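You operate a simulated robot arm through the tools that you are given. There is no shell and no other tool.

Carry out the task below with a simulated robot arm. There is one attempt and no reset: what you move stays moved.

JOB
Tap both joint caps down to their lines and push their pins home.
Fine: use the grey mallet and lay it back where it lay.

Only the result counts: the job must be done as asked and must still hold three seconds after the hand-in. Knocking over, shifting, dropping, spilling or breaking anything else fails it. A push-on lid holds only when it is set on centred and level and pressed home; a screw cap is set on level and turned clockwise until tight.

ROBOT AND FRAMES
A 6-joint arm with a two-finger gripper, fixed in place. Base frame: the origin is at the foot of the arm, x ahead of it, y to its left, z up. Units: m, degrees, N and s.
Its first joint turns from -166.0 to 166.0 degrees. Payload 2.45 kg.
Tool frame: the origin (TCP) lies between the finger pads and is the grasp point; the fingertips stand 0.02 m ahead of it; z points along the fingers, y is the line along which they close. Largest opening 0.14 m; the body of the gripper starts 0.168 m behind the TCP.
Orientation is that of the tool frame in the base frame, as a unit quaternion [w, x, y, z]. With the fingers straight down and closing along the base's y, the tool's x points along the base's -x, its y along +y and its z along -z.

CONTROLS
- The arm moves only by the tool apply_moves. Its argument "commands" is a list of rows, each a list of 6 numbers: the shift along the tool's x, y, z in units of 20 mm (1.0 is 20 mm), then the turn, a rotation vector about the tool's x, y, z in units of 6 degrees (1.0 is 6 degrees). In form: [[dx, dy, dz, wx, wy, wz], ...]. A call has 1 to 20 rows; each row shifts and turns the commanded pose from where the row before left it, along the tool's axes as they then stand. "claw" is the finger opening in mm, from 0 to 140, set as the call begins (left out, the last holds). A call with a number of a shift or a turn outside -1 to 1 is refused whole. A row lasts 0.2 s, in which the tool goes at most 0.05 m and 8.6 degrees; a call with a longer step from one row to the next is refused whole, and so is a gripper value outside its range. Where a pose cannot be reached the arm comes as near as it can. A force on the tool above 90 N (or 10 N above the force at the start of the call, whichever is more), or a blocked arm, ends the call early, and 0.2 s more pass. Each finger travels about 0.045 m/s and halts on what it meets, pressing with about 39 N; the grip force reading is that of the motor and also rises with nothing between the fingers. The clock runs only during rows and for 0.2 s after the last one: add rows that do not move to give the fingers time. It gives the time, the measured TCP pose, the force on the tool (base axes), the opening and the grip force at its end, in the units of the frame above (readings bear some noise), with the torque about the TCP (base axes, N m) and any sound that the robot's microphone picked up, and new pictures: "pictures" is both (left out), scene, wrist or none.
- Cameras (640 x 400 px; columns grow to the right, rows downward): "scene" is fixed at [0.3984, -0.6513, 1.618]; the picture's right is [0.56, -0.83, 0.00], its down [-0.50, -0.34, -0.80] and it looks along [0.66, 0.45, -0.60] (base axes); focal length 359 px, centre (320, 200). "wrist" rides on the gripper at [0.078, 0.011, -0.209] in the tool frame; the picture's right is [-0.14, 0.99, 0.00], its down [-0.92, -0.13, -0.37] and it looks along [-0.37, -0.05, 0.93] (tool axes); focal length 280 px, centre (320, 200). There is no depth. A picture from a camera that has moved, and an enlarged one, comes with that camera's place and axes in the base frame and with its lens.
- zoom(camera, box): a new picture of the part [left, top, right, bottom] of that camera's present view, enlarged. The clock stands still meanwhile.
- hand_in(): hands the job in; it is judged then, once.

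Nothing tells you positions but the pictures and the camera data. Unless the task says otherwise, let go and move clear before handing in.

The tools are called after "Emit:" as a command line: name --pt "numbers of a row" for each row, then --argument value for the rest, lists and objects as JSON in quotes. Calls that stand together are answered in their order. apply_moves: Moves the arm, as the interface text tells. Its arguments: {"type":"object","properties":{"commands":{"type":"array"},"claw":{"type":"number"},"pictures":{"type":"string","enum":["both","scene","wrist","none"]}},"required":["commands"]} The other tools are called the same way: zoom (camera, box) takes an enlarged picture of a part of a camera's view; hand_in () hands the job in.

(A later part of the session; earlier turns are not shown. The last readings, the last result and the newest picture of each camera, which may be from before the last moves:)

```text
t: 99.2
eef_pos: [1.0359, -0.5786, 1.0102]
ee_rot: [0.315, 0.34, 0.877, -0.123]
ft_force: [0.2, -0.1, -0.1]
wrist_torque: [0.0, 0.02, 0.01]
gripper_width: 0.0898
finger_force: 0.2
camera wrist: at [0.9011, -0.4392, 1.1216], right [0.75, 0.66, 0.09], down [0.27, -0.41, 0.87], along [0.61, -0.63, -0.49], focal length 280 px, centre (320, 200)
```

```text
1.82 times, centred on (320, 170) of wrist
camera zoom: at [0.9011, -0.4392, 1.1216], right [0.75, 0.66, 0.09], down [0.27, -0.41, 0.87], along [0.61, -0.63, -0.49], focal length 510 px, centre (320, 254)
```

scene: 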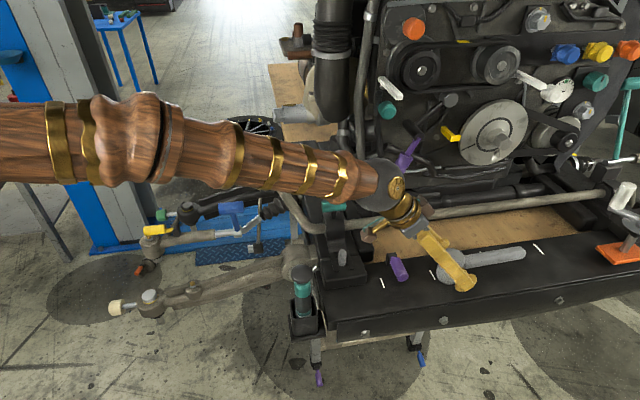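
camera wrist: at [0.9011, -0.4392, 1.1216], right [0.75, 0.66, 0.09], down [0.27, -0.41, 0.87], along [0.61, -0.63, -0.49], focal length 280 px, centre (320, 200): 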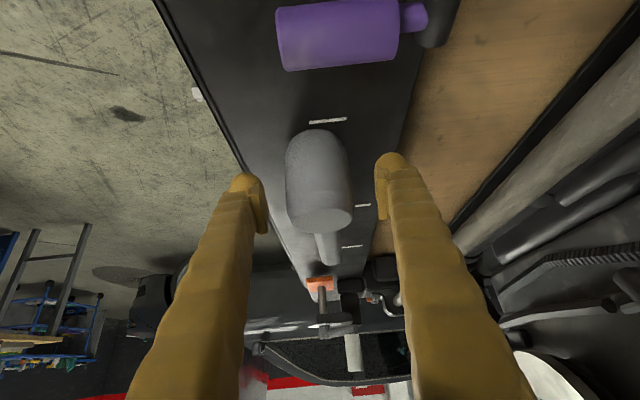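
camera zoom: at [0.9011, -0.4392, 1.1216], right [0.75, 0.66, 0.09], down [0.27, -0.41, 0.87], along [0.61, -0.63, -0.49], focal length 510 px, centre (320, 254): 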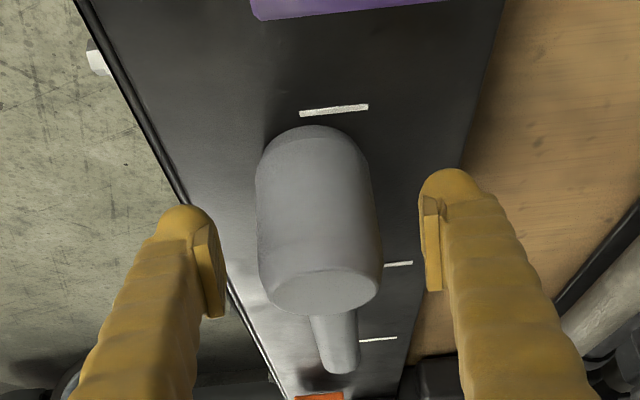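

The mallet is standing free at its original spot. Now I rise straight up off it and then back away.

Emit:
apply_moves --pt "-0.636 0 -0.769 0 0 0" --pt "-0.636 0 -0.769 0 0 0" --pt "-0.636 0 -0.769 0 0 0" --pt "-0.636 0 -0.769 0 0 0" --pt "-0.636 0 -0.769 0 0 0" --pt "-0.636 0 -0.769 0 0 0" --pt "0 0 0 0 0 0"

Emit:
zoom --camera "scene" --box '[420, 220, 560, 310]'

```text
t: 100.8
eef_pos: [1.034, -0.5769, 1.1321]
ee_rot: [0.314, 0.34, 0.878, -0.122]
ft_force: [-0.3, 0.6, -0.5]
wrist_torque: [-0.01, 0.02, 0.0]
gripper_width: 0.09
finger_force: 0.0
camera wrist: at [0.901, -0.4383, 1.2431], right [0.75, 0.66, 0.09], down [0.27, -0.41, 0.87], along [0.61, -0.63, -0.49], focal length 280 px, centre (320, 200)
```

scene: 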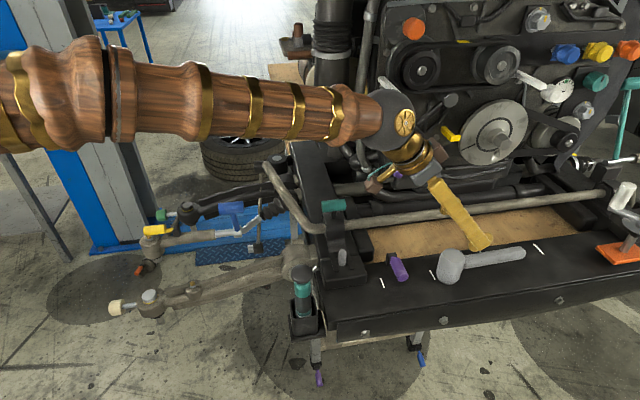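
wrist: 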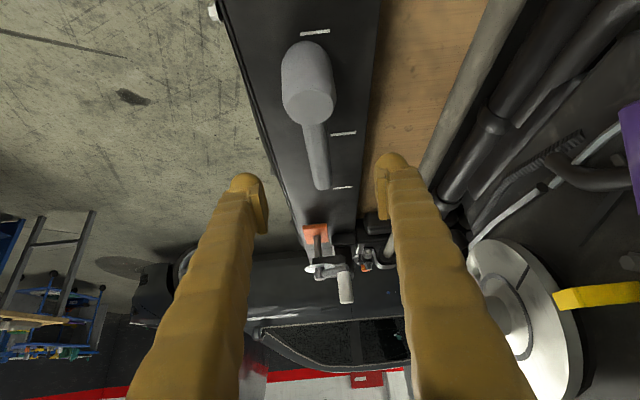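

```text
4.44 times, centred on (490, 265) of scene
camera zoom: at [0.3984, -0.6513, 1.618], right [0.56, -0.83, 0.0], down [-0.5, -0.34, -0.8], along [0.66, 0.45, -0.6], focal length 1594 px, centre (-436, -89)
```

zoom: 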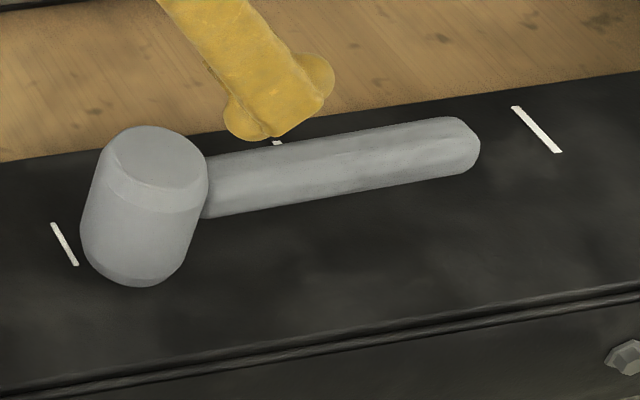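

The mallet is back exactly where it lay. I'll retract, straighten the tool to vertical and close the fingers for pushing the pins.

Emit:
apply_moves --pt "0.295 -0.265 -0.935 0 0 0" --pt "0.295 -0.265 -0.935 0 0 0" --pt "0.295 -0.265 -0.935 0 0 0" --pt "0.295 -0.265 -0.935 0 0 0" --pt "0.295 -0.265 -0.935 0 0 0" --pt "0.295 -0.265 -0.935 0 0 0" --pt "0.295 -0.265 -0.935 0 0 0" --pt "0.295 -0.265 -0.935 0 0 0" --pt "0.295 -0.265 -0.935 0 0 0" --pt "0.295 -0.265 -0.935 0 0 0" --pt "0.295 -0.265 -0.935 0 0 0" --pt "0.295 -0.265 -0.935 0 0 0" --pt "0.295 -0.265 -0.935 0 0 0" --pt "0.295 -0.265 -0.935 0 0 0" --pt "0 0 0 0 0 0" --pictures "scene"

Emit:
apply_moves --pt "0 0 0 0 0.94 0" --pt "0 0 0 0 0.94 0" --pt "0 0 0 0 0.94 0" --pt "0 0 0 0 0.94 0" --pt "0 0 0 0 0.94 0" --pt "0 0 0 0 0.94 0" --pt "0 0 0 0 0.94 0" --pt "0 0 0 0 0 0" --pictures "scene" --claw 0

```text
t: 104.0
eef_pos: [0.8148, -0.4768, 1.2789]
ee_rot: [0.314, 0.341, 0.877, -0.123]
ft_force: [0.0, 0.2, 0.5]
wrist_torque: [-0.05, 0.01, -0.02]
gripper_width: 0.09
finger_force: 0.1
```

scene: 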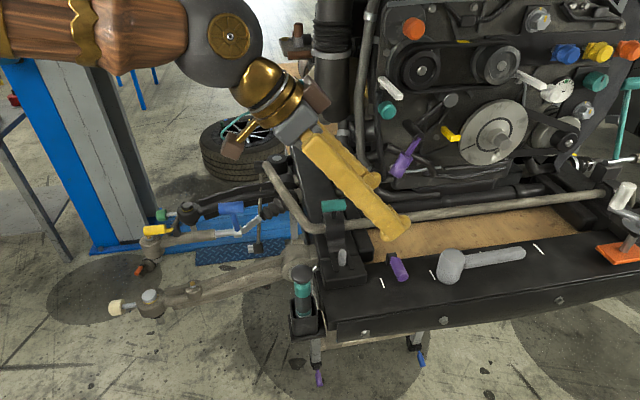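

```text
t: 105.8
eef_pos: [0.8154, -0.4772, 1.2795]
ee_rot: [-0.001, 0.363, 0.932, -0.001]
ft_force: [0.4, 0.1, 0.6]
wrist_torque: [-0.02, 0.03, -0.01]
gripper_width: 0.0001
finger_force: 28.9
```

scene: 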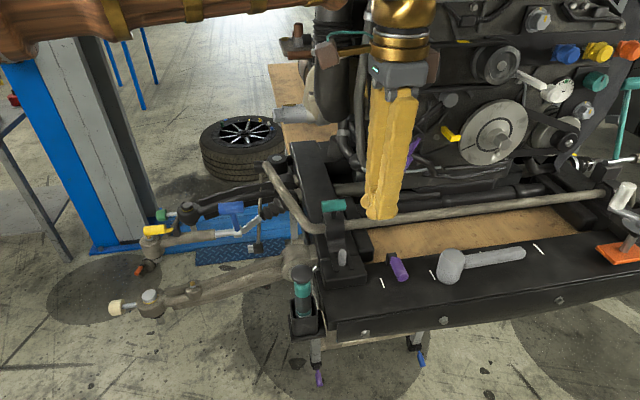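

The tool is vertical with fingers closed. Moving over toward the cream pin on the steel-cap joint.

Emit:
apply_moves --pt "0.997 0.358 0.125 0 0 0" --pt "0.997 0.358 0.125 0 0 0" --pt "0.997 0.358 0.125 0 0 0" --pt "0.997 0.358 0.125 0 0 0" --pt "0.997 0.358 0.125 0 0 0" --pt "0.997 0.358 0.125 0 0 0" --pt "0.997 0.358 0.125 0 0 0" --pt "0.997 0.358 0.125 0 0 0" --pt "0.997 0.358 0.125 0 0 0" --pt "0.997 0.358 0.125 0 0 0" --pt "0.997 0.358 0.125 0 0 0" --pt "0.997 0.358 0.125 0 0 0" --pt "0.997 0.358 0.125 0 0 0" --pt "0.997 0.358 0.125 0 0 0" --pt "0.997 0.358 0.125 0 0 0" --pt "0.997 0.358 0.125 0 0 0" --pictures "none"

Emit:
apply_moves --pt "0.997 0.358 0.125 0 0 0" --pt "0.997 0.358 0.125 0 0 0" --pt "0.997 0.358 0.125 0 0 0" --pt "0.997 0.358 0.125 0 0 0" --pt "0.997 0.358 0.125 0 0 0" --pt "0.997 0.358 0.125 0 0 0" --pt "0.997 0.358 0.125 0 0 0" --pt "0.997 0.358 0.125 0 0 0" --pt "0.997 0.358 0.125 0 0 0" --pt "0.997 0.358 0.125 0 0 0" --pt "0.997 0.358 0.125 0 0 0" --pt "0.997 0.358 0.125 0 0 0" --pt "0.997 0.358 0.125 0 0 0" --pt "0.997 0.358 0.125 0 0 0" --pt "0.997 0.358 0.125 0 0 0" --pt "0 0 0 0 0 0"

Emit:
zoom --camera "wrist" --box '[220, 60, 540, 260]'

Emit:
zoom --camera "scene" --box '[90, 260, 210, 335]'

```text
t: 109.2
eef_pos: [0.6593, -0.1788, 1.2393]
ee_rot: [-0.001, 0.361, 0.932, -0.001]
ft_force: [-0.6, 0.2, -0.2]
wrist_torque: [0.02, -0.02, -0.01]
gripper_width: 0.0
finger_force: 29.8
```

```text
t: 112.6
eef_pos: [0.511, 0.1034, 1.2018]
ee_rot: [0.0, 0.361, 0.932, -0.001]
ft_force: [0.5, -0.4, 1.2]
wrist_torque: [0.0, -0.03, -0.02]
gripper_width: 0.0
finger_force: 29.5
camera wrist: at [0.4621, 0.1658, 1.4109], right [0.77, 0.64, 0.0], down [0.59, -0.72, 0.37], along [0.23, -0.29, -0.93], focal length 280 px, centre (320, 200)
```

scene: 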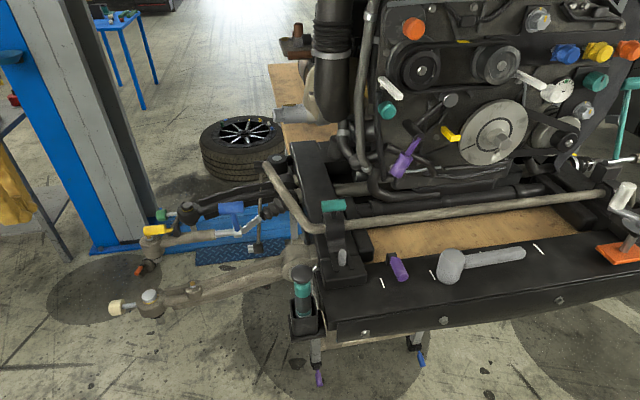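
wrist: 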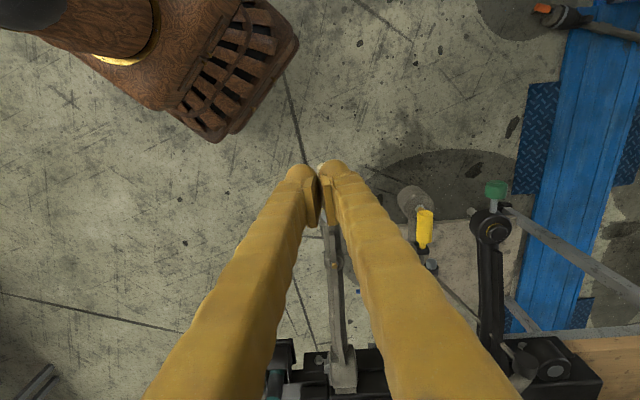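

```text
2.00 times, centred on (380, 160) of wrist
camera zoom: at [0.4621, 0.1658, 1.4109], right [0.77, 0.64, 0.0], down [0.59, -0.72, 0.37], along [0.23, -0.29, -0.93], focal length 561 px, centre (200, 280)
```

zoom: 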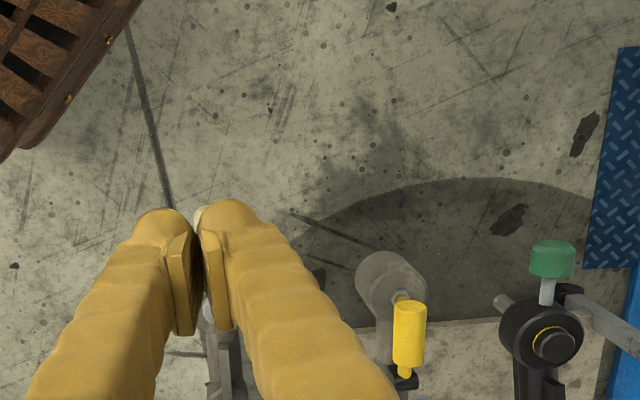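

```text
5.33 times, centred on (150, 298) of scene
camera zoom: at [0.3984, -0.6513, 1.618], right [0.56, -0.83, 0.0], down [-0.5, -0.34, -0.8], along [0.66, 0.45, -0.6], focal length 1913 px, centre (1227, -320)
```

zoom: 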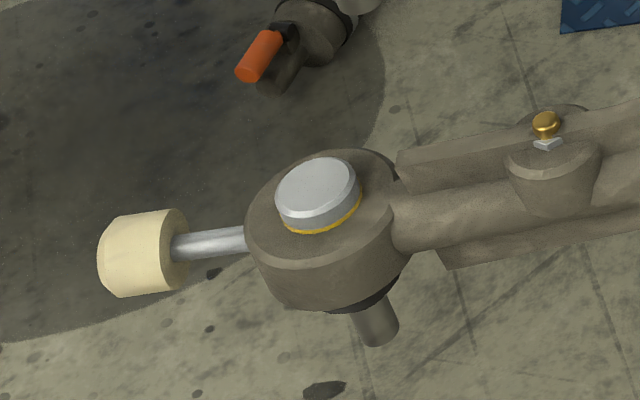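

The steel cap's band still sits at its rim. The cream pin's axis runs along azimuth about -43°, with its head centre near [0.567, 0.055, 0.892] and about 35 mm of shaft exposed. The tool heading already matches, so I'll lower the closed fingers just outside the pin head.

Emit:
apply_moves --pt "0 0.007 0.98 0 0 0" --pt "0 0.007 0.98 0 0 0" --pt "0 0.007 0.98 0 0 0" --pt "0 0.007 0.98 0 0 0" --pt "0 0.007 0.98 0 0 0" --pt "0 0.007 0.98 0 0 0" --pt "0 0.007 0.98 0 0 0" --pt "0 0.007 0.98 0 0 0" --pt "0 0.007 0.98 0 0 0" --pt "0 0.007 0.98 0 0 0" --pt "0 0.007 0.98 0 0 0" --pt "0 0.007 0.98 0 0 0" --pt "0 0.007 0.98 0 0 0" --pt "0 0.007 0.98 0 0 0" --pt "0 0.007 0.98 0 0 0" --pt "0 0.007 0.98 0 0 0" --pt "0 0 0 0 0 0"

Emit:
zoom --camera "wrist" --box '[240, 120, 400, 320]'

Emit:
zoom --camera "scene" --box '[70, 240, 190, 335]'

```text
t: 116.2
eef_pos: [0.5121, 0.1042, 0.8884]
ee_rot: [0.0, 0.362, 0.932, 0.0]
ft_force: [0.0, 0.3, -0.1]
wrist_torque: [0.0, -0.01, -0.02]
gripper_width: 0.0003
finger_force: 28.9
camera wrist: at [0.4627, 0.1666, 1.0967], right [0.77, 0.64, 0.0], down [0.59, -0.72, 0.37], along [0.23, -0.29, -0.93], focal length 280 px, centre (320, 200)
```

scene: 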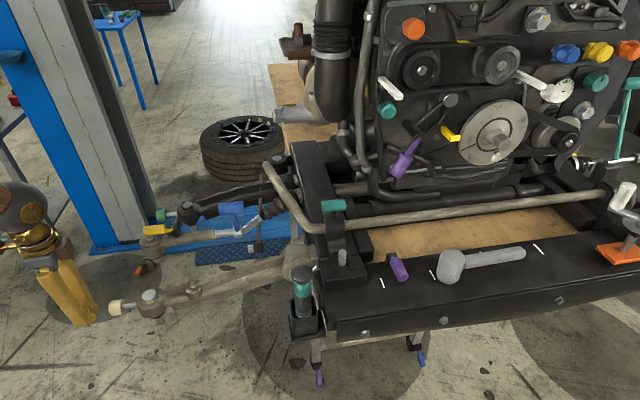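
wrist: 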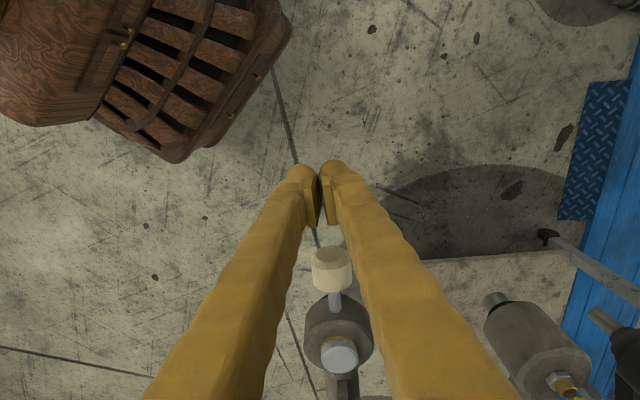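

```text
2.00 times, centred on (320, 220) of wrist
camera zoom: at [0.4627, 0.1666, 1.0967], right [0.77, 0.64, 0.0], down [0.59, -0.72, 0.37], along [0.23, -0.29, -0.93], focal length 561 px, centre (320, 160)
```

zoom: 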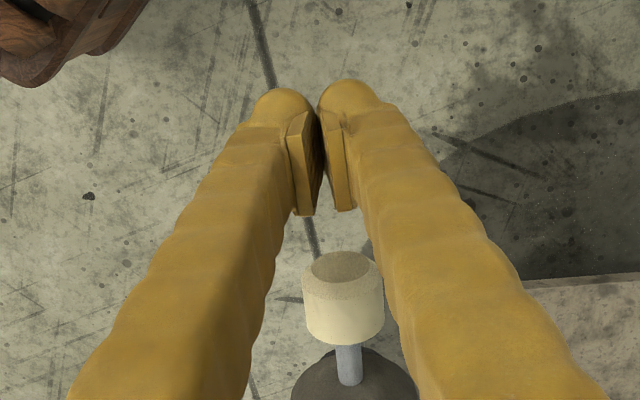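

```text
4.21 times, centred on (130, 288) of scene
camera zoom: at [0.3984, -0.6513, 1.618], right [0.56, -0.83, 0.0], down [-0.5, -0.34, -0.8], along [0.66, 0.45, -0.6], focal length 1510 px, centre (1120, -168)
```

zoom: 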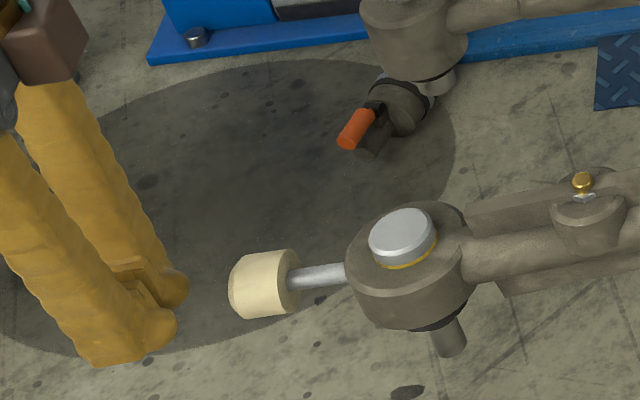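

The closed fingers are lined up behind the cream pin head. I'll advance along the pin axis toward the joint, watching the force.

Emit:
apply_moves --pt "-0.6 0.02 0 0 0 0" --pt "-0.6 0.02 0 0 0 0" --pt "-0.6 0.02 0 0 0 0" --pt "0 0 0 0 0 0" --pictures "none"

Emit:
zoom --camera "scene" --box '[70, 240, 190, 335]'

Emit:
zoom --camera "wrist" --box '[240, 120, 400, 320]'

```text
t: 117.2
eef_pos: [0.5398, 0.0818, 0.8882]
ee_rot: [0.0, 0.362, 0.932, -0.001]
ft_force: [-1.6, -0.1, -0.2]
wrist_torque: [0.02, 0.03, -0.09]
gripper_width: 0.0
finger_force: 28.9
```

```text
4.21 times, centred on (130, 288) of scene
camera zoom: at [0.3984, -0.6513, 1.618], right [0.56, -0.83, 0.0], down [-0.5, -0.34, -0.8], along [0.66, 0.45, -0.6], focal length 1510 px, centre (1120, -168)
```

zoom: 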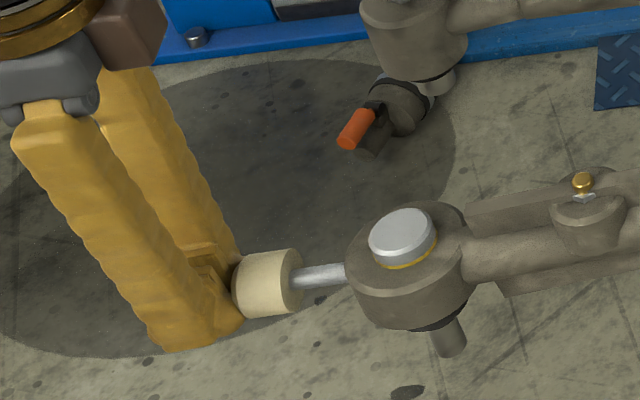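

```text
2.00 times, centred on (320, 220) of wrist
camera zoom: at [0.4903, 0.1428, 1.0972], right [0.77, 0.64, 0.0], down [0.59, -0.72, 0.37], along [0.23, -0.29, -0.93], focal length 561 px, centre (320, 160)
```

zoom: 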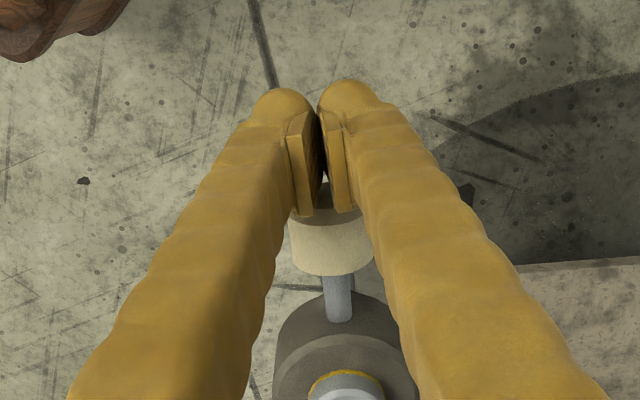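

Contact is made, and now I push the pin in.

Emit:
apply_moves --pt "-0.2 0 0 0 0 0" --pt "-0.2 0 0 0 0 0" --pt "-0.2 0 0 0 0 0" --pt "-0.2 0 0 0 0 0" --pt "0 0 0 0 0 0" --pictures "none"

Emit:
zoom --camera "scene" --box '[70, 240, 190, 335]'

```text
t: 118.4
eef_pos: [0.5508, 0.0701, 0.8884]
ee_rot: [-0.001, 0.362, 0.932, -0.001]
ft_force: [-1.0, 0.3, 0.3]
wrist_torque: [0.01, 0.0, -0.01]
gripper_width: 0.0001
finger_force: 28.9
```

```text
4.21 times, centred on (130, 288) of scene
camera zoom: at [0.3984, -0.6513, 1.618], right [0.56, -0.83, 0.0], down [-0.5, -0.34, -0.8], along [0.66, 0.45, -0.6], focal length 1510 px, centre (1120, -168)
```

zoom: 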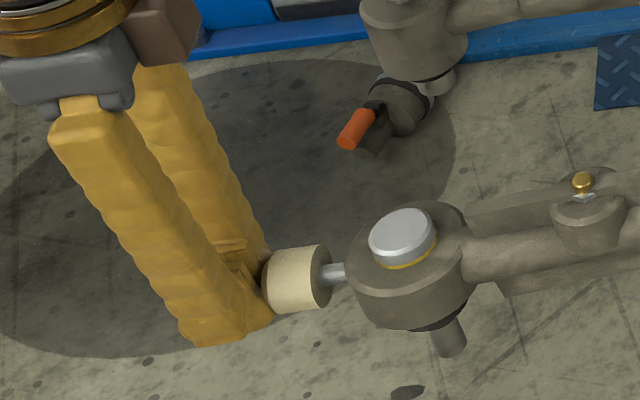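

The pin slides in easily. I'll go on in smaller steps until it seats.

Emit:
apply_moves --pt "-0.15 0 0 0 0 0" --pt "-0.15 0 0 0 0 0" --pt "-0.15 0 0 0 0 0" --pt "-0.15 0 0 0 0 0" --pt "0 0 0 0 0 0" --pictures "none"

Emit:
zoom --camera "scene" --box '[90, 255, 190, 335]'

```text
t: 119.6
eef_pos: [0.5553, 0.0645, 0.8872]
ee_rot: [-0.003, 0.362, 0.932, -0.003]
ft_force: [-25.1, 40.3, 8.3]
wrist_torque: [0.32, 0.12, -0.16]
gripper_width: 0.0058
finger_force: 29.2
stopped in row 5: the force on the tool passed its limit at 92 N (the readings are from after the stop); the commanded pose is now the measured one
```

```text
5.00 times, centred on (140, 295) of scene
camera zoom: at [0.3984, -0.6513, 1.618], right [0.56, -0.83, 0.0], down [-0.5, -0.34, -0.8], along [0.66, 0.45, -0.6], focal length 1793 px, centre (1220, -275)
```

zoom: 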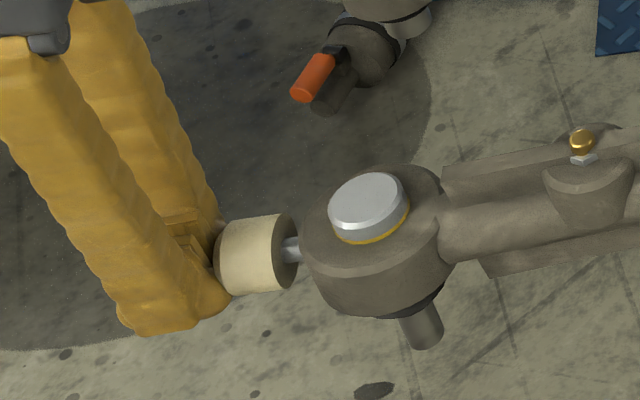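

The pin advanced about 23 mm and then met a firm stop, with a few millimetres of shaft still showing. I'll check whether it is truly seated.

Emit:
zoom --camera "scene" --box '[120, 280, 170, 316]'

Emit:
zoom --camera "wrist" --box '[270, 180, 390, 330]'

```text
11.11 times, centred on (145, 298) of scene
camera zoom: at [0.3984, -0.6513, 1.618], right [0.56, -0.83, 0.0], down [-0.5, -0.34, -0.8], along [0.66, 0.45, -0.6], focal length 3985 px, centre (2264, -889)
```

zoom: 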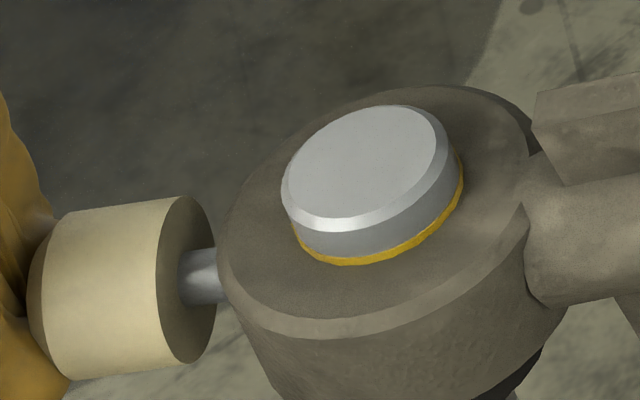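

```text
2.67 times, centred on (330, 255) of wrist
camera zoom: at [0.5074, 0.1264, 1.0966], right [0.77, 0.64, -0.01], down [0.6, -0.72, 0.36], along [0.23, -0.28, -0.93], focal length 748 px, centre (293, 53)
```

zoom: 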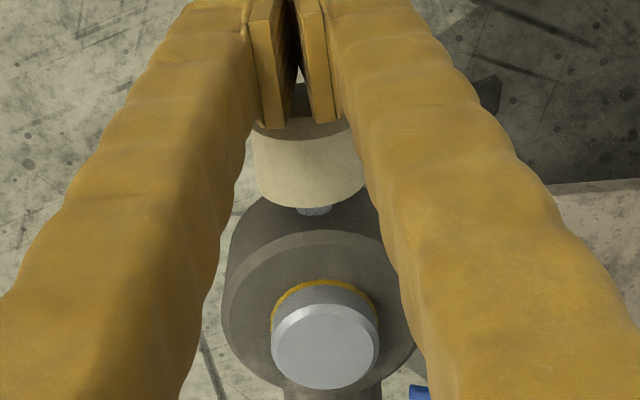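

It stopped firmly at over 90 N with about 9 mm of shaft showing, which may be its built-in end stop. I'll back off, and see whether it stays put.

Emit:
apply_moves --pt "0.5 0 0 0 0 0" --pt "0.5 0 0 0 0 0" --pt "0.5 0 0 0 0 0" --pt "0 0 0 0 0 0"

Emit:
zoom --camera "scene" --box '[120, 280, 170, 316]'

Emit:
zoom --camera "wrist" --box '[270, 180, 390, 330]'

```text
t: 120.6
eef_pos: [0.5353, 0.0843, 0.8873]
ee_rot: [-0.002, 0.362, 0.932, -0.001]
ft_force: [0.2, 0.0, 0.7]
wrist_torque: [0.0, 0.02, 0.04]
gripper_width: 0.0
finger_force: 28.8
camera wrist: at [0.487, 0.1453, 1.096], right [0.77, 0.64, 0.0], down [0.6, -0.72, 0.37], along [0.23, -0.28, -0.93], focal length 280 px, centre (320, 200)
```

scene: 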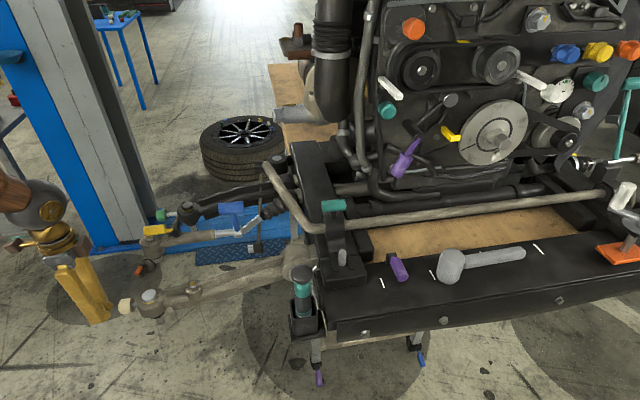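
wrist: 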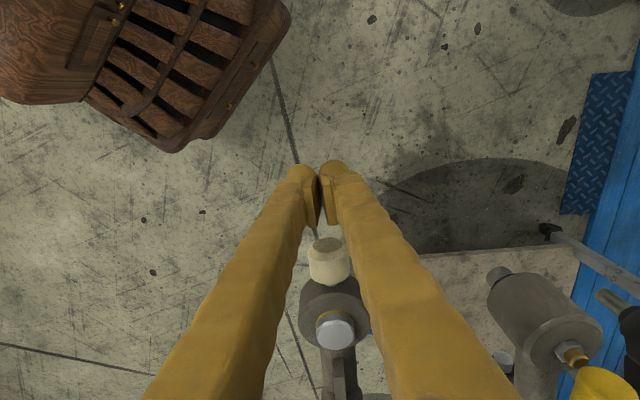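

```text
11.11 times, centred on (145, 298) of scene
camera zoom: at [0.3984, -0.6513, 1.618], right [0.56, -0.83, 0.0], down [-0.5, -0.34, -0.8], along [0.66, 0.45, -0.6], focal length 3985 px, centre (2264, -889)
```

zoom: 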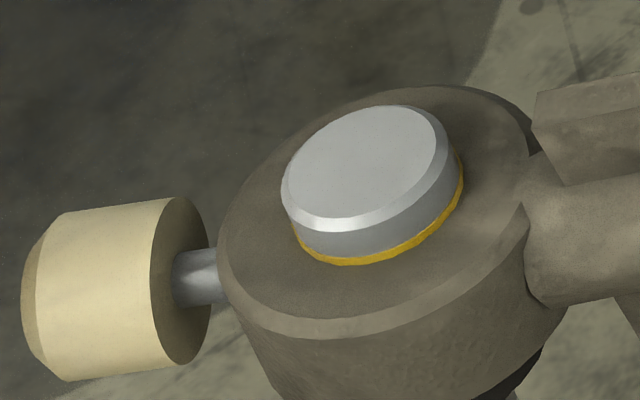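

```text
2.67 times, centred on (330, 255) of wrist
camera zoom: at [0.487, 0.1453, 1.096], right [0.77, 0.64, 0.0], down [0.6, -0.72, 0.37], along [0.23, -0.28, -0.93], focal length 748 px, centre (293, 53)
```

zoom: 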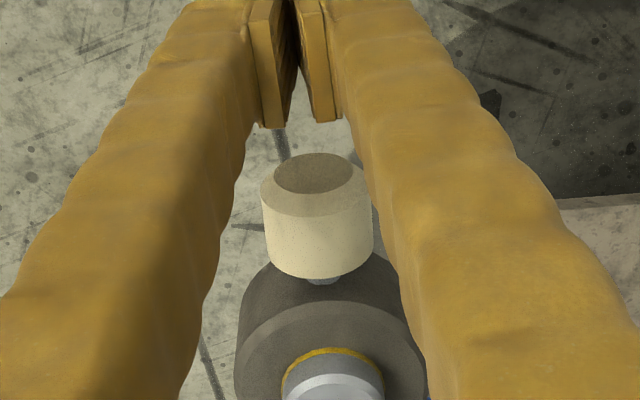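

The pin relaxed about 1.5 mm off its stop and stays in. To tell whether that stop is the built-in end of travel, I'll push the green pin on the other joint and compare. Moving there now.

Emit:
apply_moves --pt "0.5 0 -0.5 0 0 0" --pt "0.5 0 -0.98 0 0 0" --pt "0 0 -0.98 0 0 0" --pt "0 0 -0.98 0 0 0" --pt "0 0 -0.98 0 0 0" --pt "0 0 -0.98 0 0 0" --pt "0 0 -0.98 0 0 0" --pt "0 0 -0.98 0 0 0" --pt "0 0 -0.98 0 0 0" --pt "0 0 -0.98 0 0 0" --pt "0 0 -0.98 0 0 0" --pt "0 0 -0.98 0 0 0" --pt "0 0 -0.98 0 0 0" --pt "-0.1 0.946 0 0 0 0" --pt "-0.1 0.946 0 0 0 0" --pt "-0.1 0.946 0 0 0 0" --pt "-0.1 0.946 0 0 0 0" --pt "-0.1 0.946 0 0 0 0" --pt "-0.1 0.946 0 0 0 0" --pt "-0.1 0.946 0 0 0 0" --pictures "none"

Emit:
apply_moves --pt "-0.1 0.946 0 0 0 0" --pt "-0.1 0.946 0 0 0 0" --pt "-0.1 0.946 0 0 0 0" --pt "-0.1 0.946 0 0 0 0" --pt "-0.1 0.946 0 0 0 0" --pt "-0.1 0.946 0 0 0 0" --pt "-0.1 0.946 0 0 0 0" --pt "-0.1 0.946 0 0 0 0" --pt "-0.1 0.946 0 0 0 0" --pt "-0.1 0.946 0 0 0 0" --pt "0 0 0 0 0 0"

Emit:
zoom --camera "wrist" --box '[220, 120, 420, 320]'

Emit:
zoom --camera "scene" --box '[130, 160, 230, 235]'

```text
t: 124.8
eef_pos: [0.6197, 0.1856, 1.1338]
ee_rot: [-0.002, 0.362, 0.932, -0.001]
ft_force: [-0.4, -0.6, 0.1]
wrist_torque: [0.0, -0.01, -0.01]
gripper_width: 0.0002
finger_force: 29.3
```

```text
t: 127.2
eef_pos: [0.7624, 0.3129, 1.1328]
ee_rot: [-0.002, 0.363, 0.932, -0.002]
ft_force: [-0.8, 1.0, -0.2]
wrist_torque: [0.01, -0.02, -0.01]
gripper_width: 0.0
finger_force: 29.9
camera wrist: at [0.7145, 0.3733, 1.3408], right [0.77, 0.64, 0.0], down [0.59, -0.72, 0.37], along [0.23, -0.28, -0.93], focal length 280 px, centre (320, 200)
```

scene: 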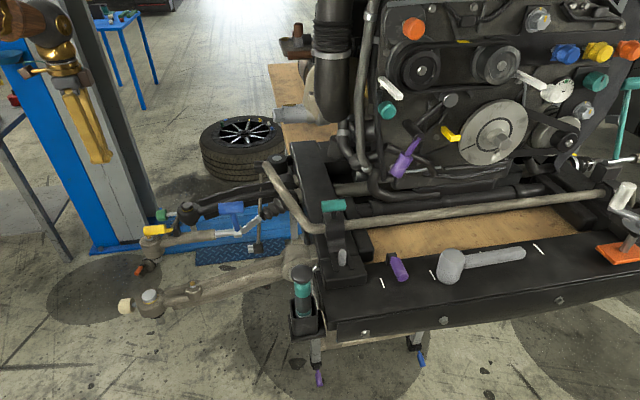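
wrist: 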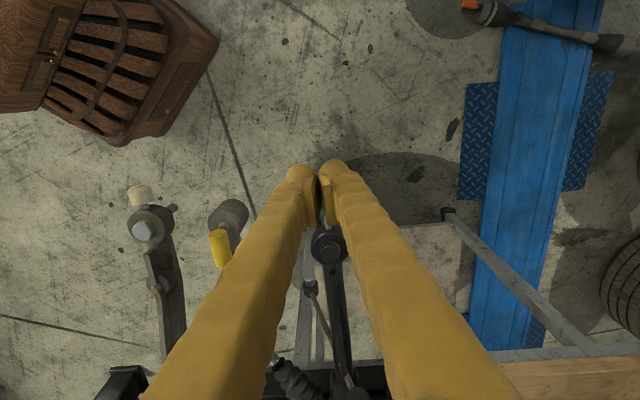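

```text
2.00 times, centred on (320, 220) of wrist
camera zoom: at [0.7145, 0.3733, 1.3408], right [0.77, 0.64, 0.0], down [0.59, -0.72, 0.37], along [0.23, -0.28, -0.93], focal length 561 px, centre (320, 160)
```

zoom: 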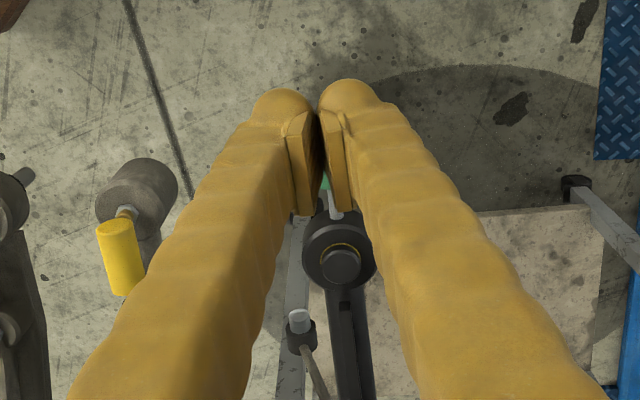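

```text
5.33 times, centred on (180, 198) of scene
camera zoom: at [0.3984, -0.6513, 1.618], right [0.56, -0.83, 0.0], down [-0.5, -0.34, -0.8], along [0.66, 0.45, -0.6], focal length 1913 px, centre (1067, 213)
```

zoom: 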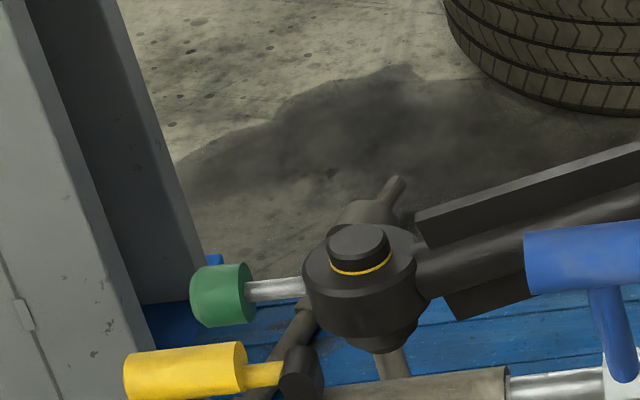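

The view is clear and the green pin's axis is at n≈0.741 in my heading coordinates. I'll shift over by 6 mm and lower the closed fingers behind the green head.

Emit:
apply_moves --pt "0 -0.024 0.945 0 0 0" --pt "0 -0.024 0.945 0 0 0" --pt "0 -0.024 0.945 0 0 0" --pt "0 -0.024 0.945 0 0 0" --pt "0 -0.024 0.945 0 0 0" --pt "0 -0.024 0.945 0 0 0" --pt "0 -0.024 0.945 0 0 0" --pt "0 -0.024 0.945 0 0 0" --pt "0 -0.024 0.945 0 0 0" --pt "0 -0.024 0.945 0 0 0" --pt "0 -0.024 0.945 0 0 0" --pt "0 -0.024 0.945 0 0 0" --pt "0 0 0 0 0 0"

Emit:
zoom --camera "wrist" --box '[240, 120, 400, 320]'

Emit:
zoom --camera "scene" --box '[120, 160, 220, 235]'

```text
t: 130.0
eef_pos: [0.7578, 0.3075, 0.9064]
ee_rot: [-0.002, 0.362, 0.932, -0.001]
ft_force: [0.3, -0.1, -0.3]
wrist_torque: [-0.01, -0.01, 0.01]
gripper_width: 0.0
finger_force: 29.3
camera wrist: at [0.7098, 0.3686, 1.1142], right [0.77, 0.64, 0.0], down [0.59, -0.72, 0.37], along [0.23, -0.28, -0.93], focal length 280 px, centre (320, 200)
```

scene: 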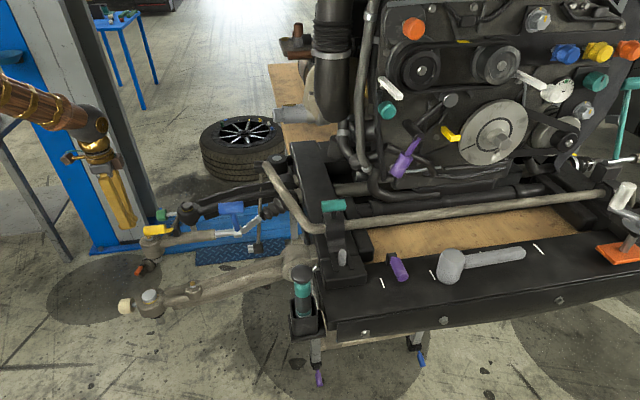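
wrist: 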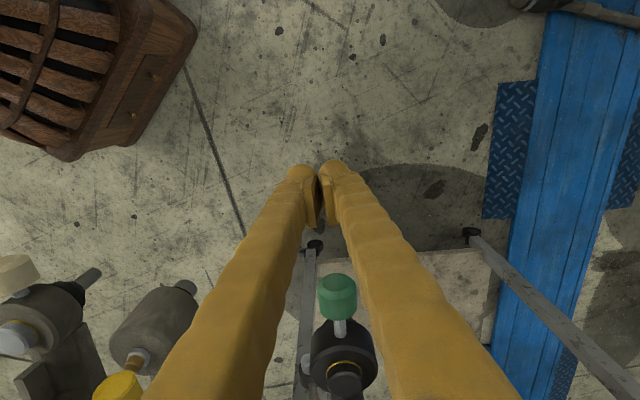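

```text
2.00 times, centred on (320, 220) of wrist
camera zoom: at [0.7098, 0.3686, 1.1142], right [0.77, 0.64, 0.0], down [0.59, -0.72, 0.37], along [0.23, -0.28, -0.93], focal length 561 px, centre (320, 160)
```

zoom: 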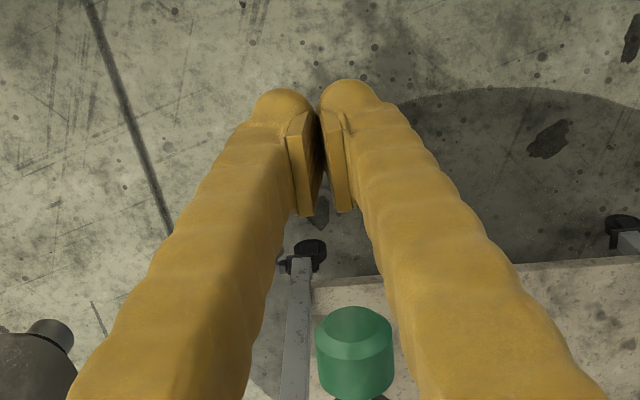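

```text
5.33 times, centred on (170, 198) of scene
camera zoom: at [0.3984, -0.6513, 1.618], right [0.56, -0.83, 0.0], down [-0.5, -0.34, -0.8], along [0.66, 0.45, -0.6], focal length 1913 px, centre (1120, 213)
```

zoom: 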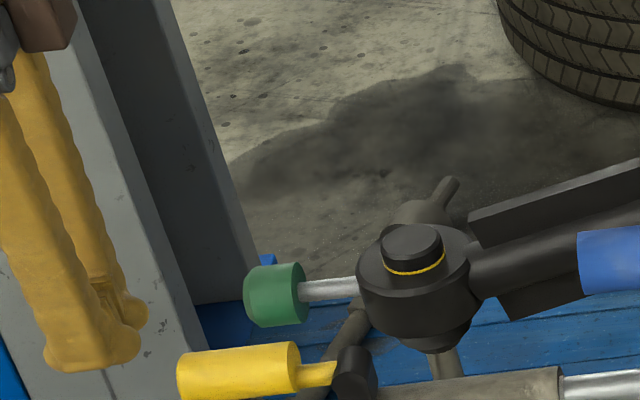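

Aligned behind the green pin to within 2 mm. Advancing to contact.

Emit:
apply_moves --pt "-0.7 0.025 0 0 0 0" --pt "-0.7 0.025 0 0 0 0" --pt "-0.7 0.025 0 0 0 0" --pt "-0.7 0.025 0 0 0 0" --pt "0 0 0 0 0 0" --pictures "none"

Emit:
zoom --camera "wrist" --box '[240, 120, 400, 320]'

Emit:
zoom --camera "scene" --box '[120, 160, 220, 235]'

```text
t: 131.2
eef_pos: [0.8011, 0.271, 0.9045]
ee_rot: [-0.002, 0.362, 0.932, -0.001]
ft_force: [-0.6, 0.9, 0.3]
wrist_torque: [0.01, -0.01, -0.01]
gripper_width: 0.0
finger_force: 29.7
```

```text
2.00 times, centred on (320, 220) of wrist
camera zoom: at [0.7519, 0.3328, 1.1136], right [0.77, 0.64, 0.0], down [0.59, -0.72, 0.37], along [0.23, -0.28, -0.93], focal length 561 px, centre (320, 160)
```

zoom: 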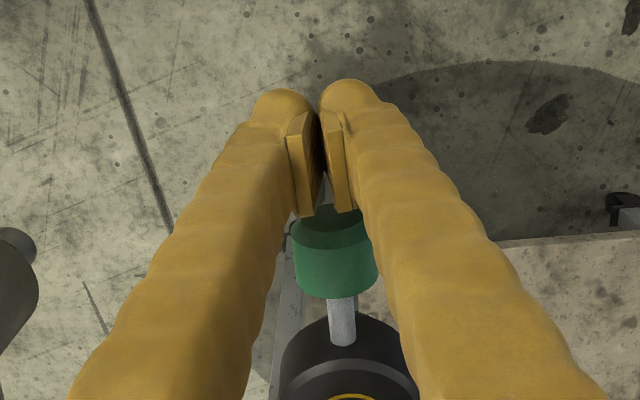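

```text
5.33 times, centred on (170, 198) of scene
camera zoom: at [0.3984, -0.6513, 1.618], right [0.56, -0.83, 0.0], down [-0.5, -0.34, -0.8], along [0.66, 0.45, -0.6], focal length 1913 px, centre (1120, 213)
```

zoom: 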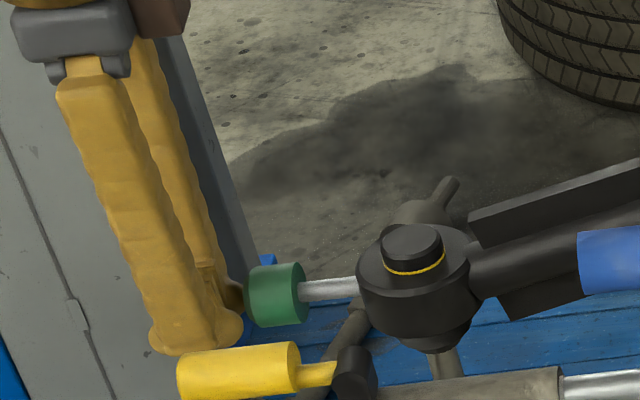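

Emit:
apply_moves --pt "-0.2 0 0 0 0 0" --pt "-0.2 0 0 0 0 0" --pt "-0.2 0 0 0 0 0" --pt "-0.2 0 0 0 0 0" --pt "-0.2 0 0 0 0 0" --pt "0 0 0 0 0 0" --pictures "none"

Emit:
apply_moves --pt "-0.1 0 0 0 0 0" --pt "-0.1 0 0 0 0 0" --pt "0 0 0 0 0 0" --pictures "none"

Emit:
zoom --camera "scene" --box '[150, 180, 210, 225]'

```text
t: 132.6
eef_pos: [0.8155, 0.259, 0.9054]
ee_rot: [-0.002, 0.363, 0.932, -0.001]
ft_force: [-1.1, 0.5, 0.1]
wrist_torque: [0.02, 0.0, -0.03]
gripper_width: 0.0
finger_force: 29.8
```

```text
t: 133.4
eef_pos: [0.8191, 0.2545, 0.9044]
ee_rot: [-0.003, 0.362, 0.932, -0.002]
ft_force: [-1.6, 0.3, -0.2]
wrist_torque: [0.04, 0.02, -0.03]
gripper_width: 0.0
finger_force: 29.2
```

```text
8.89 times, centred on (180, 202) of scene
camera zoom: at [0.3984, -0.6513, 1.618], right [0.56, -0.83, 0.0], down [-0.5, -0.34, -0.8], along [0.66, 0.45, -0.6], focal length 3188 px, centre (1564, 178)
```

zoom: 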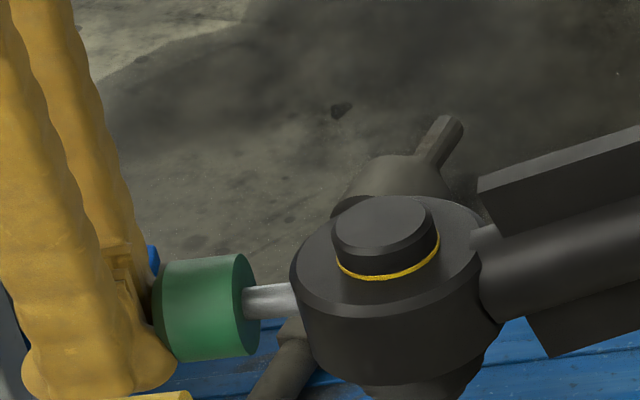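

Emit:
apply_moves --pt "-0.1 0 0 0 0 0" --pt "-0.1 0 0 0 0 0" --pt "-0.1 0 0 0 0 0" --pt "0 0 0 0 0 0" --pictures "none"

Emit:
apply_moves --pt "-0.05 0 0 0 0 0" --pt "-0.05 0 0 0 0 0" --pt "0 0 0 0 0 0" --pictures "none"

Emit:
zoom --camera "scene" --box '[150, 180, 210, 225]'

```text
t: 134.4
eef_pos: [0.823, 0.2505, 0.9038]
ee_rot: [-0.002, 0.362, 0.932, -0.001]
ft_force: [-1.5, 1.6, -0.6]
wrist_torque: [0.04, 0.0, 0.0]
gripper_width: 0.0
finger_force: 29.1
```

```text
t: 135.2
eef_pos: [0.8245, 0.2498, 0.9046]
ee_rot: [-0.002, 0.363, 0.932, -0.001]
ft_force: [-16.4, 11.8, 2.6]
wrist_torque: [0.0, 0.14, -0.23]
gripper_width: 0.0
finger_force: 29.5
```

```text
8.89 times, centred on (180, 202) of scene
camera zoom: at [0.3984, -0.6513, 1.618], right [0.56, -0.83, 0.0], down [-0.5, -0.34, -0.8], along [0.66, 0.45, -0.6], focal length 3188 px, centre (1564, 178)
```

zoom: 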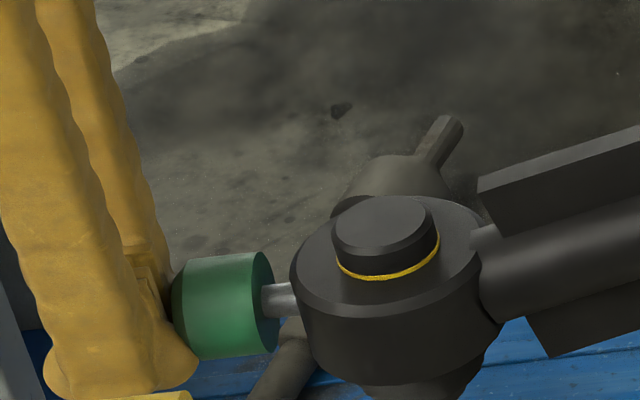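

Both pins stop at the same depth (TCP about 94 mm from each joint axis), so this is their built-in end stop. I'll press the green one a little harder to be sure it is fully home.

Emit:
apply_moves --pt "-0.05 0 0 0 0 0" --pt "-0.05 0 0 0 0 0" --pt "0 0 0 0 0 0" --pictures "none"

Emit:
zoom --camera "scene" --box '[150, 180, 210, 225]'

Emit:
zoom --camera "wrist" --box '[260, 170, 400, 330]'

```text
t: 136.0
eef_pos: [0.826, 0.2483, 0.9048]
ee_rot: [-0.003, 0.362, 0.932, -0.001]
ft_force: [-42.1, 34.9, 1.9]
wrist_torque: [0.29, 0.34, -0.5]
gripper_width: 0.006
finger_force: 29.6
```

```text
8.89 times, centred on (180, 202) of scene
camera zoom: at [0.3984, -0.6513, 1.618], right [0.56, -0.83, 0.0], down [-0.5, -0.34, -0.8], along [0.66, 0.45, -0.6], focal length 3188 px, centre (1564, 178)
```

zoom: 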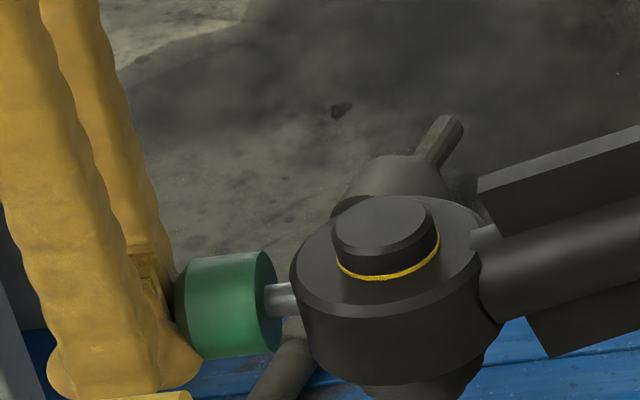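

```text
2.50 times, centred on (330, 250) of wrist
camera zoom: at [0.7765, 0.3104, 1.1137], right [0.77, 0.64, -0.01], down [0.6, -0.72, 0.36], along [0.23, -0.28, -0.93], focal length 701 px, centre (295, 75)
```

zoom: 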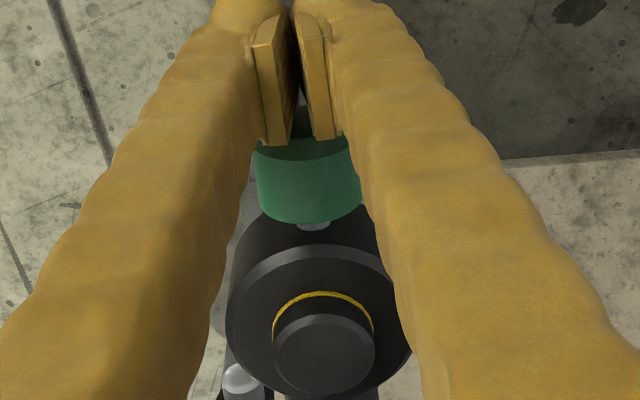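

The green pin is seated at the same depth as the cream one, and it doesn't give any further at 55 N. I'll back straight off it and rise clear.

Emit:
apply_moves --pt "0.5 0 0 0 0 0" --pt "0.5 0 0 0 0 0" --pt "0.5 0 0 0 0 0" --pt "0.5 0 0 0 0 0" --pt "0 0 0 0 0 0"

Emit:
zoom --camera "scene" --box '[150, 180, 210, 225]'

Emit:
zoom --camera "wrist" --box '[260, 190, 400, 350]'

Emit:
zoom --camera "scene" --box '[115, 275, 175, 320]'

```text
t: 137.2
eef_pos: [0.7956, 0.2756, 0.904]
ee_rot: [-0.002, 0.362, 0.932, 0.0]
ft_force: [-0.2, -0.4, -0.2]
wrist_torque: [0.03, -0.02, -0.04]
gripper_width: 0.0002
finger_force: 29.2
camera wrist: at [0.7477, 0.3368, 1.1141], right [0.77, 0.64, 0.0], down [0.59, -0.72, 0.37], along [0.23, -0.28, -0.93], focal length 280 px, centre (320, 200)
```

scene: 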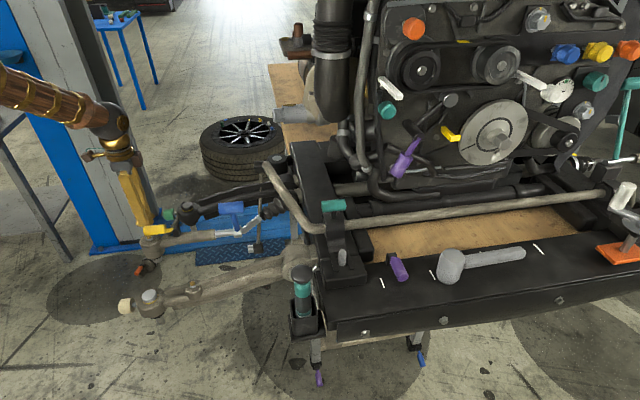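
wrist: 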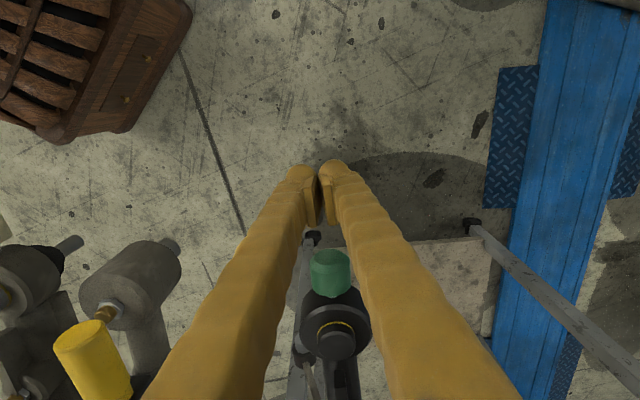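

```text
8.89 times, centred on (180, 202) of scene
camera zoom: at [0.3984, -0.6513, 1.618], right [0.56, -0.83, 0.0], down [-0.5, -0.34, -0.8], along [0.66, 0.45, -0.6], focal length 3188 px, centre (1564, 178)
```

zoom: 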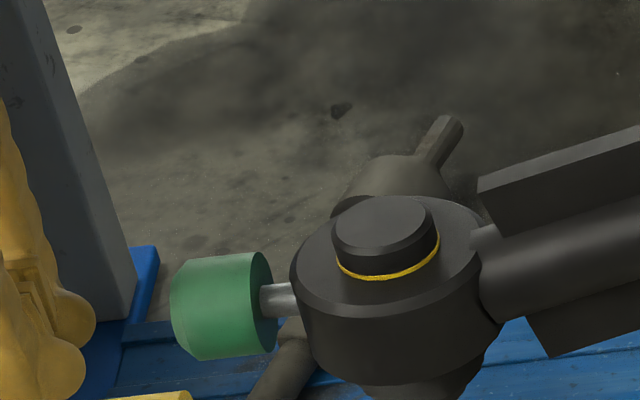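

```text
2.50 times, centred on (330, 270) of wrist
camera zoom: at [0.7477, 0.3368, 1.1141], right [0.77, 0.64, 0.0], down [0.59, -0.72, 0.37], along [0.23, -0.28, -0.93], focal length 701 px, centre (295, 25)
```

zoom: 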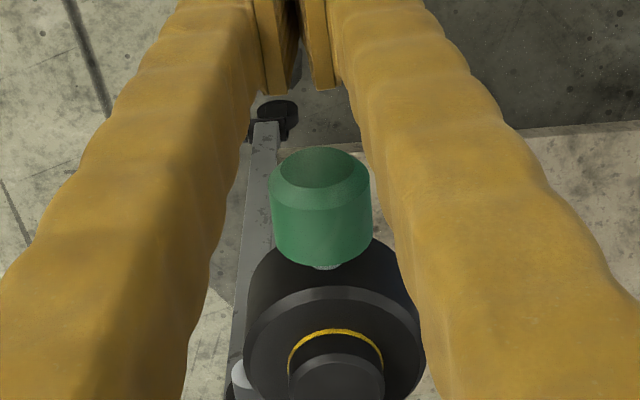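

```text
8.89 times, centred on (145, 298) of scene
camera zoom: at [0.3984, -0.6513, 1.618], right [0.56, -0.83, 0.0], down [-0.5, -0.34, -0.8], along [0.66, 0.45, -0.6], focal length 3188 px, centre (1876, -667)
```

zoom: 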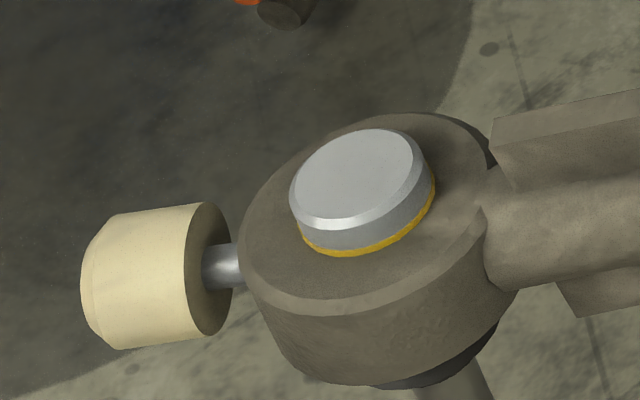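

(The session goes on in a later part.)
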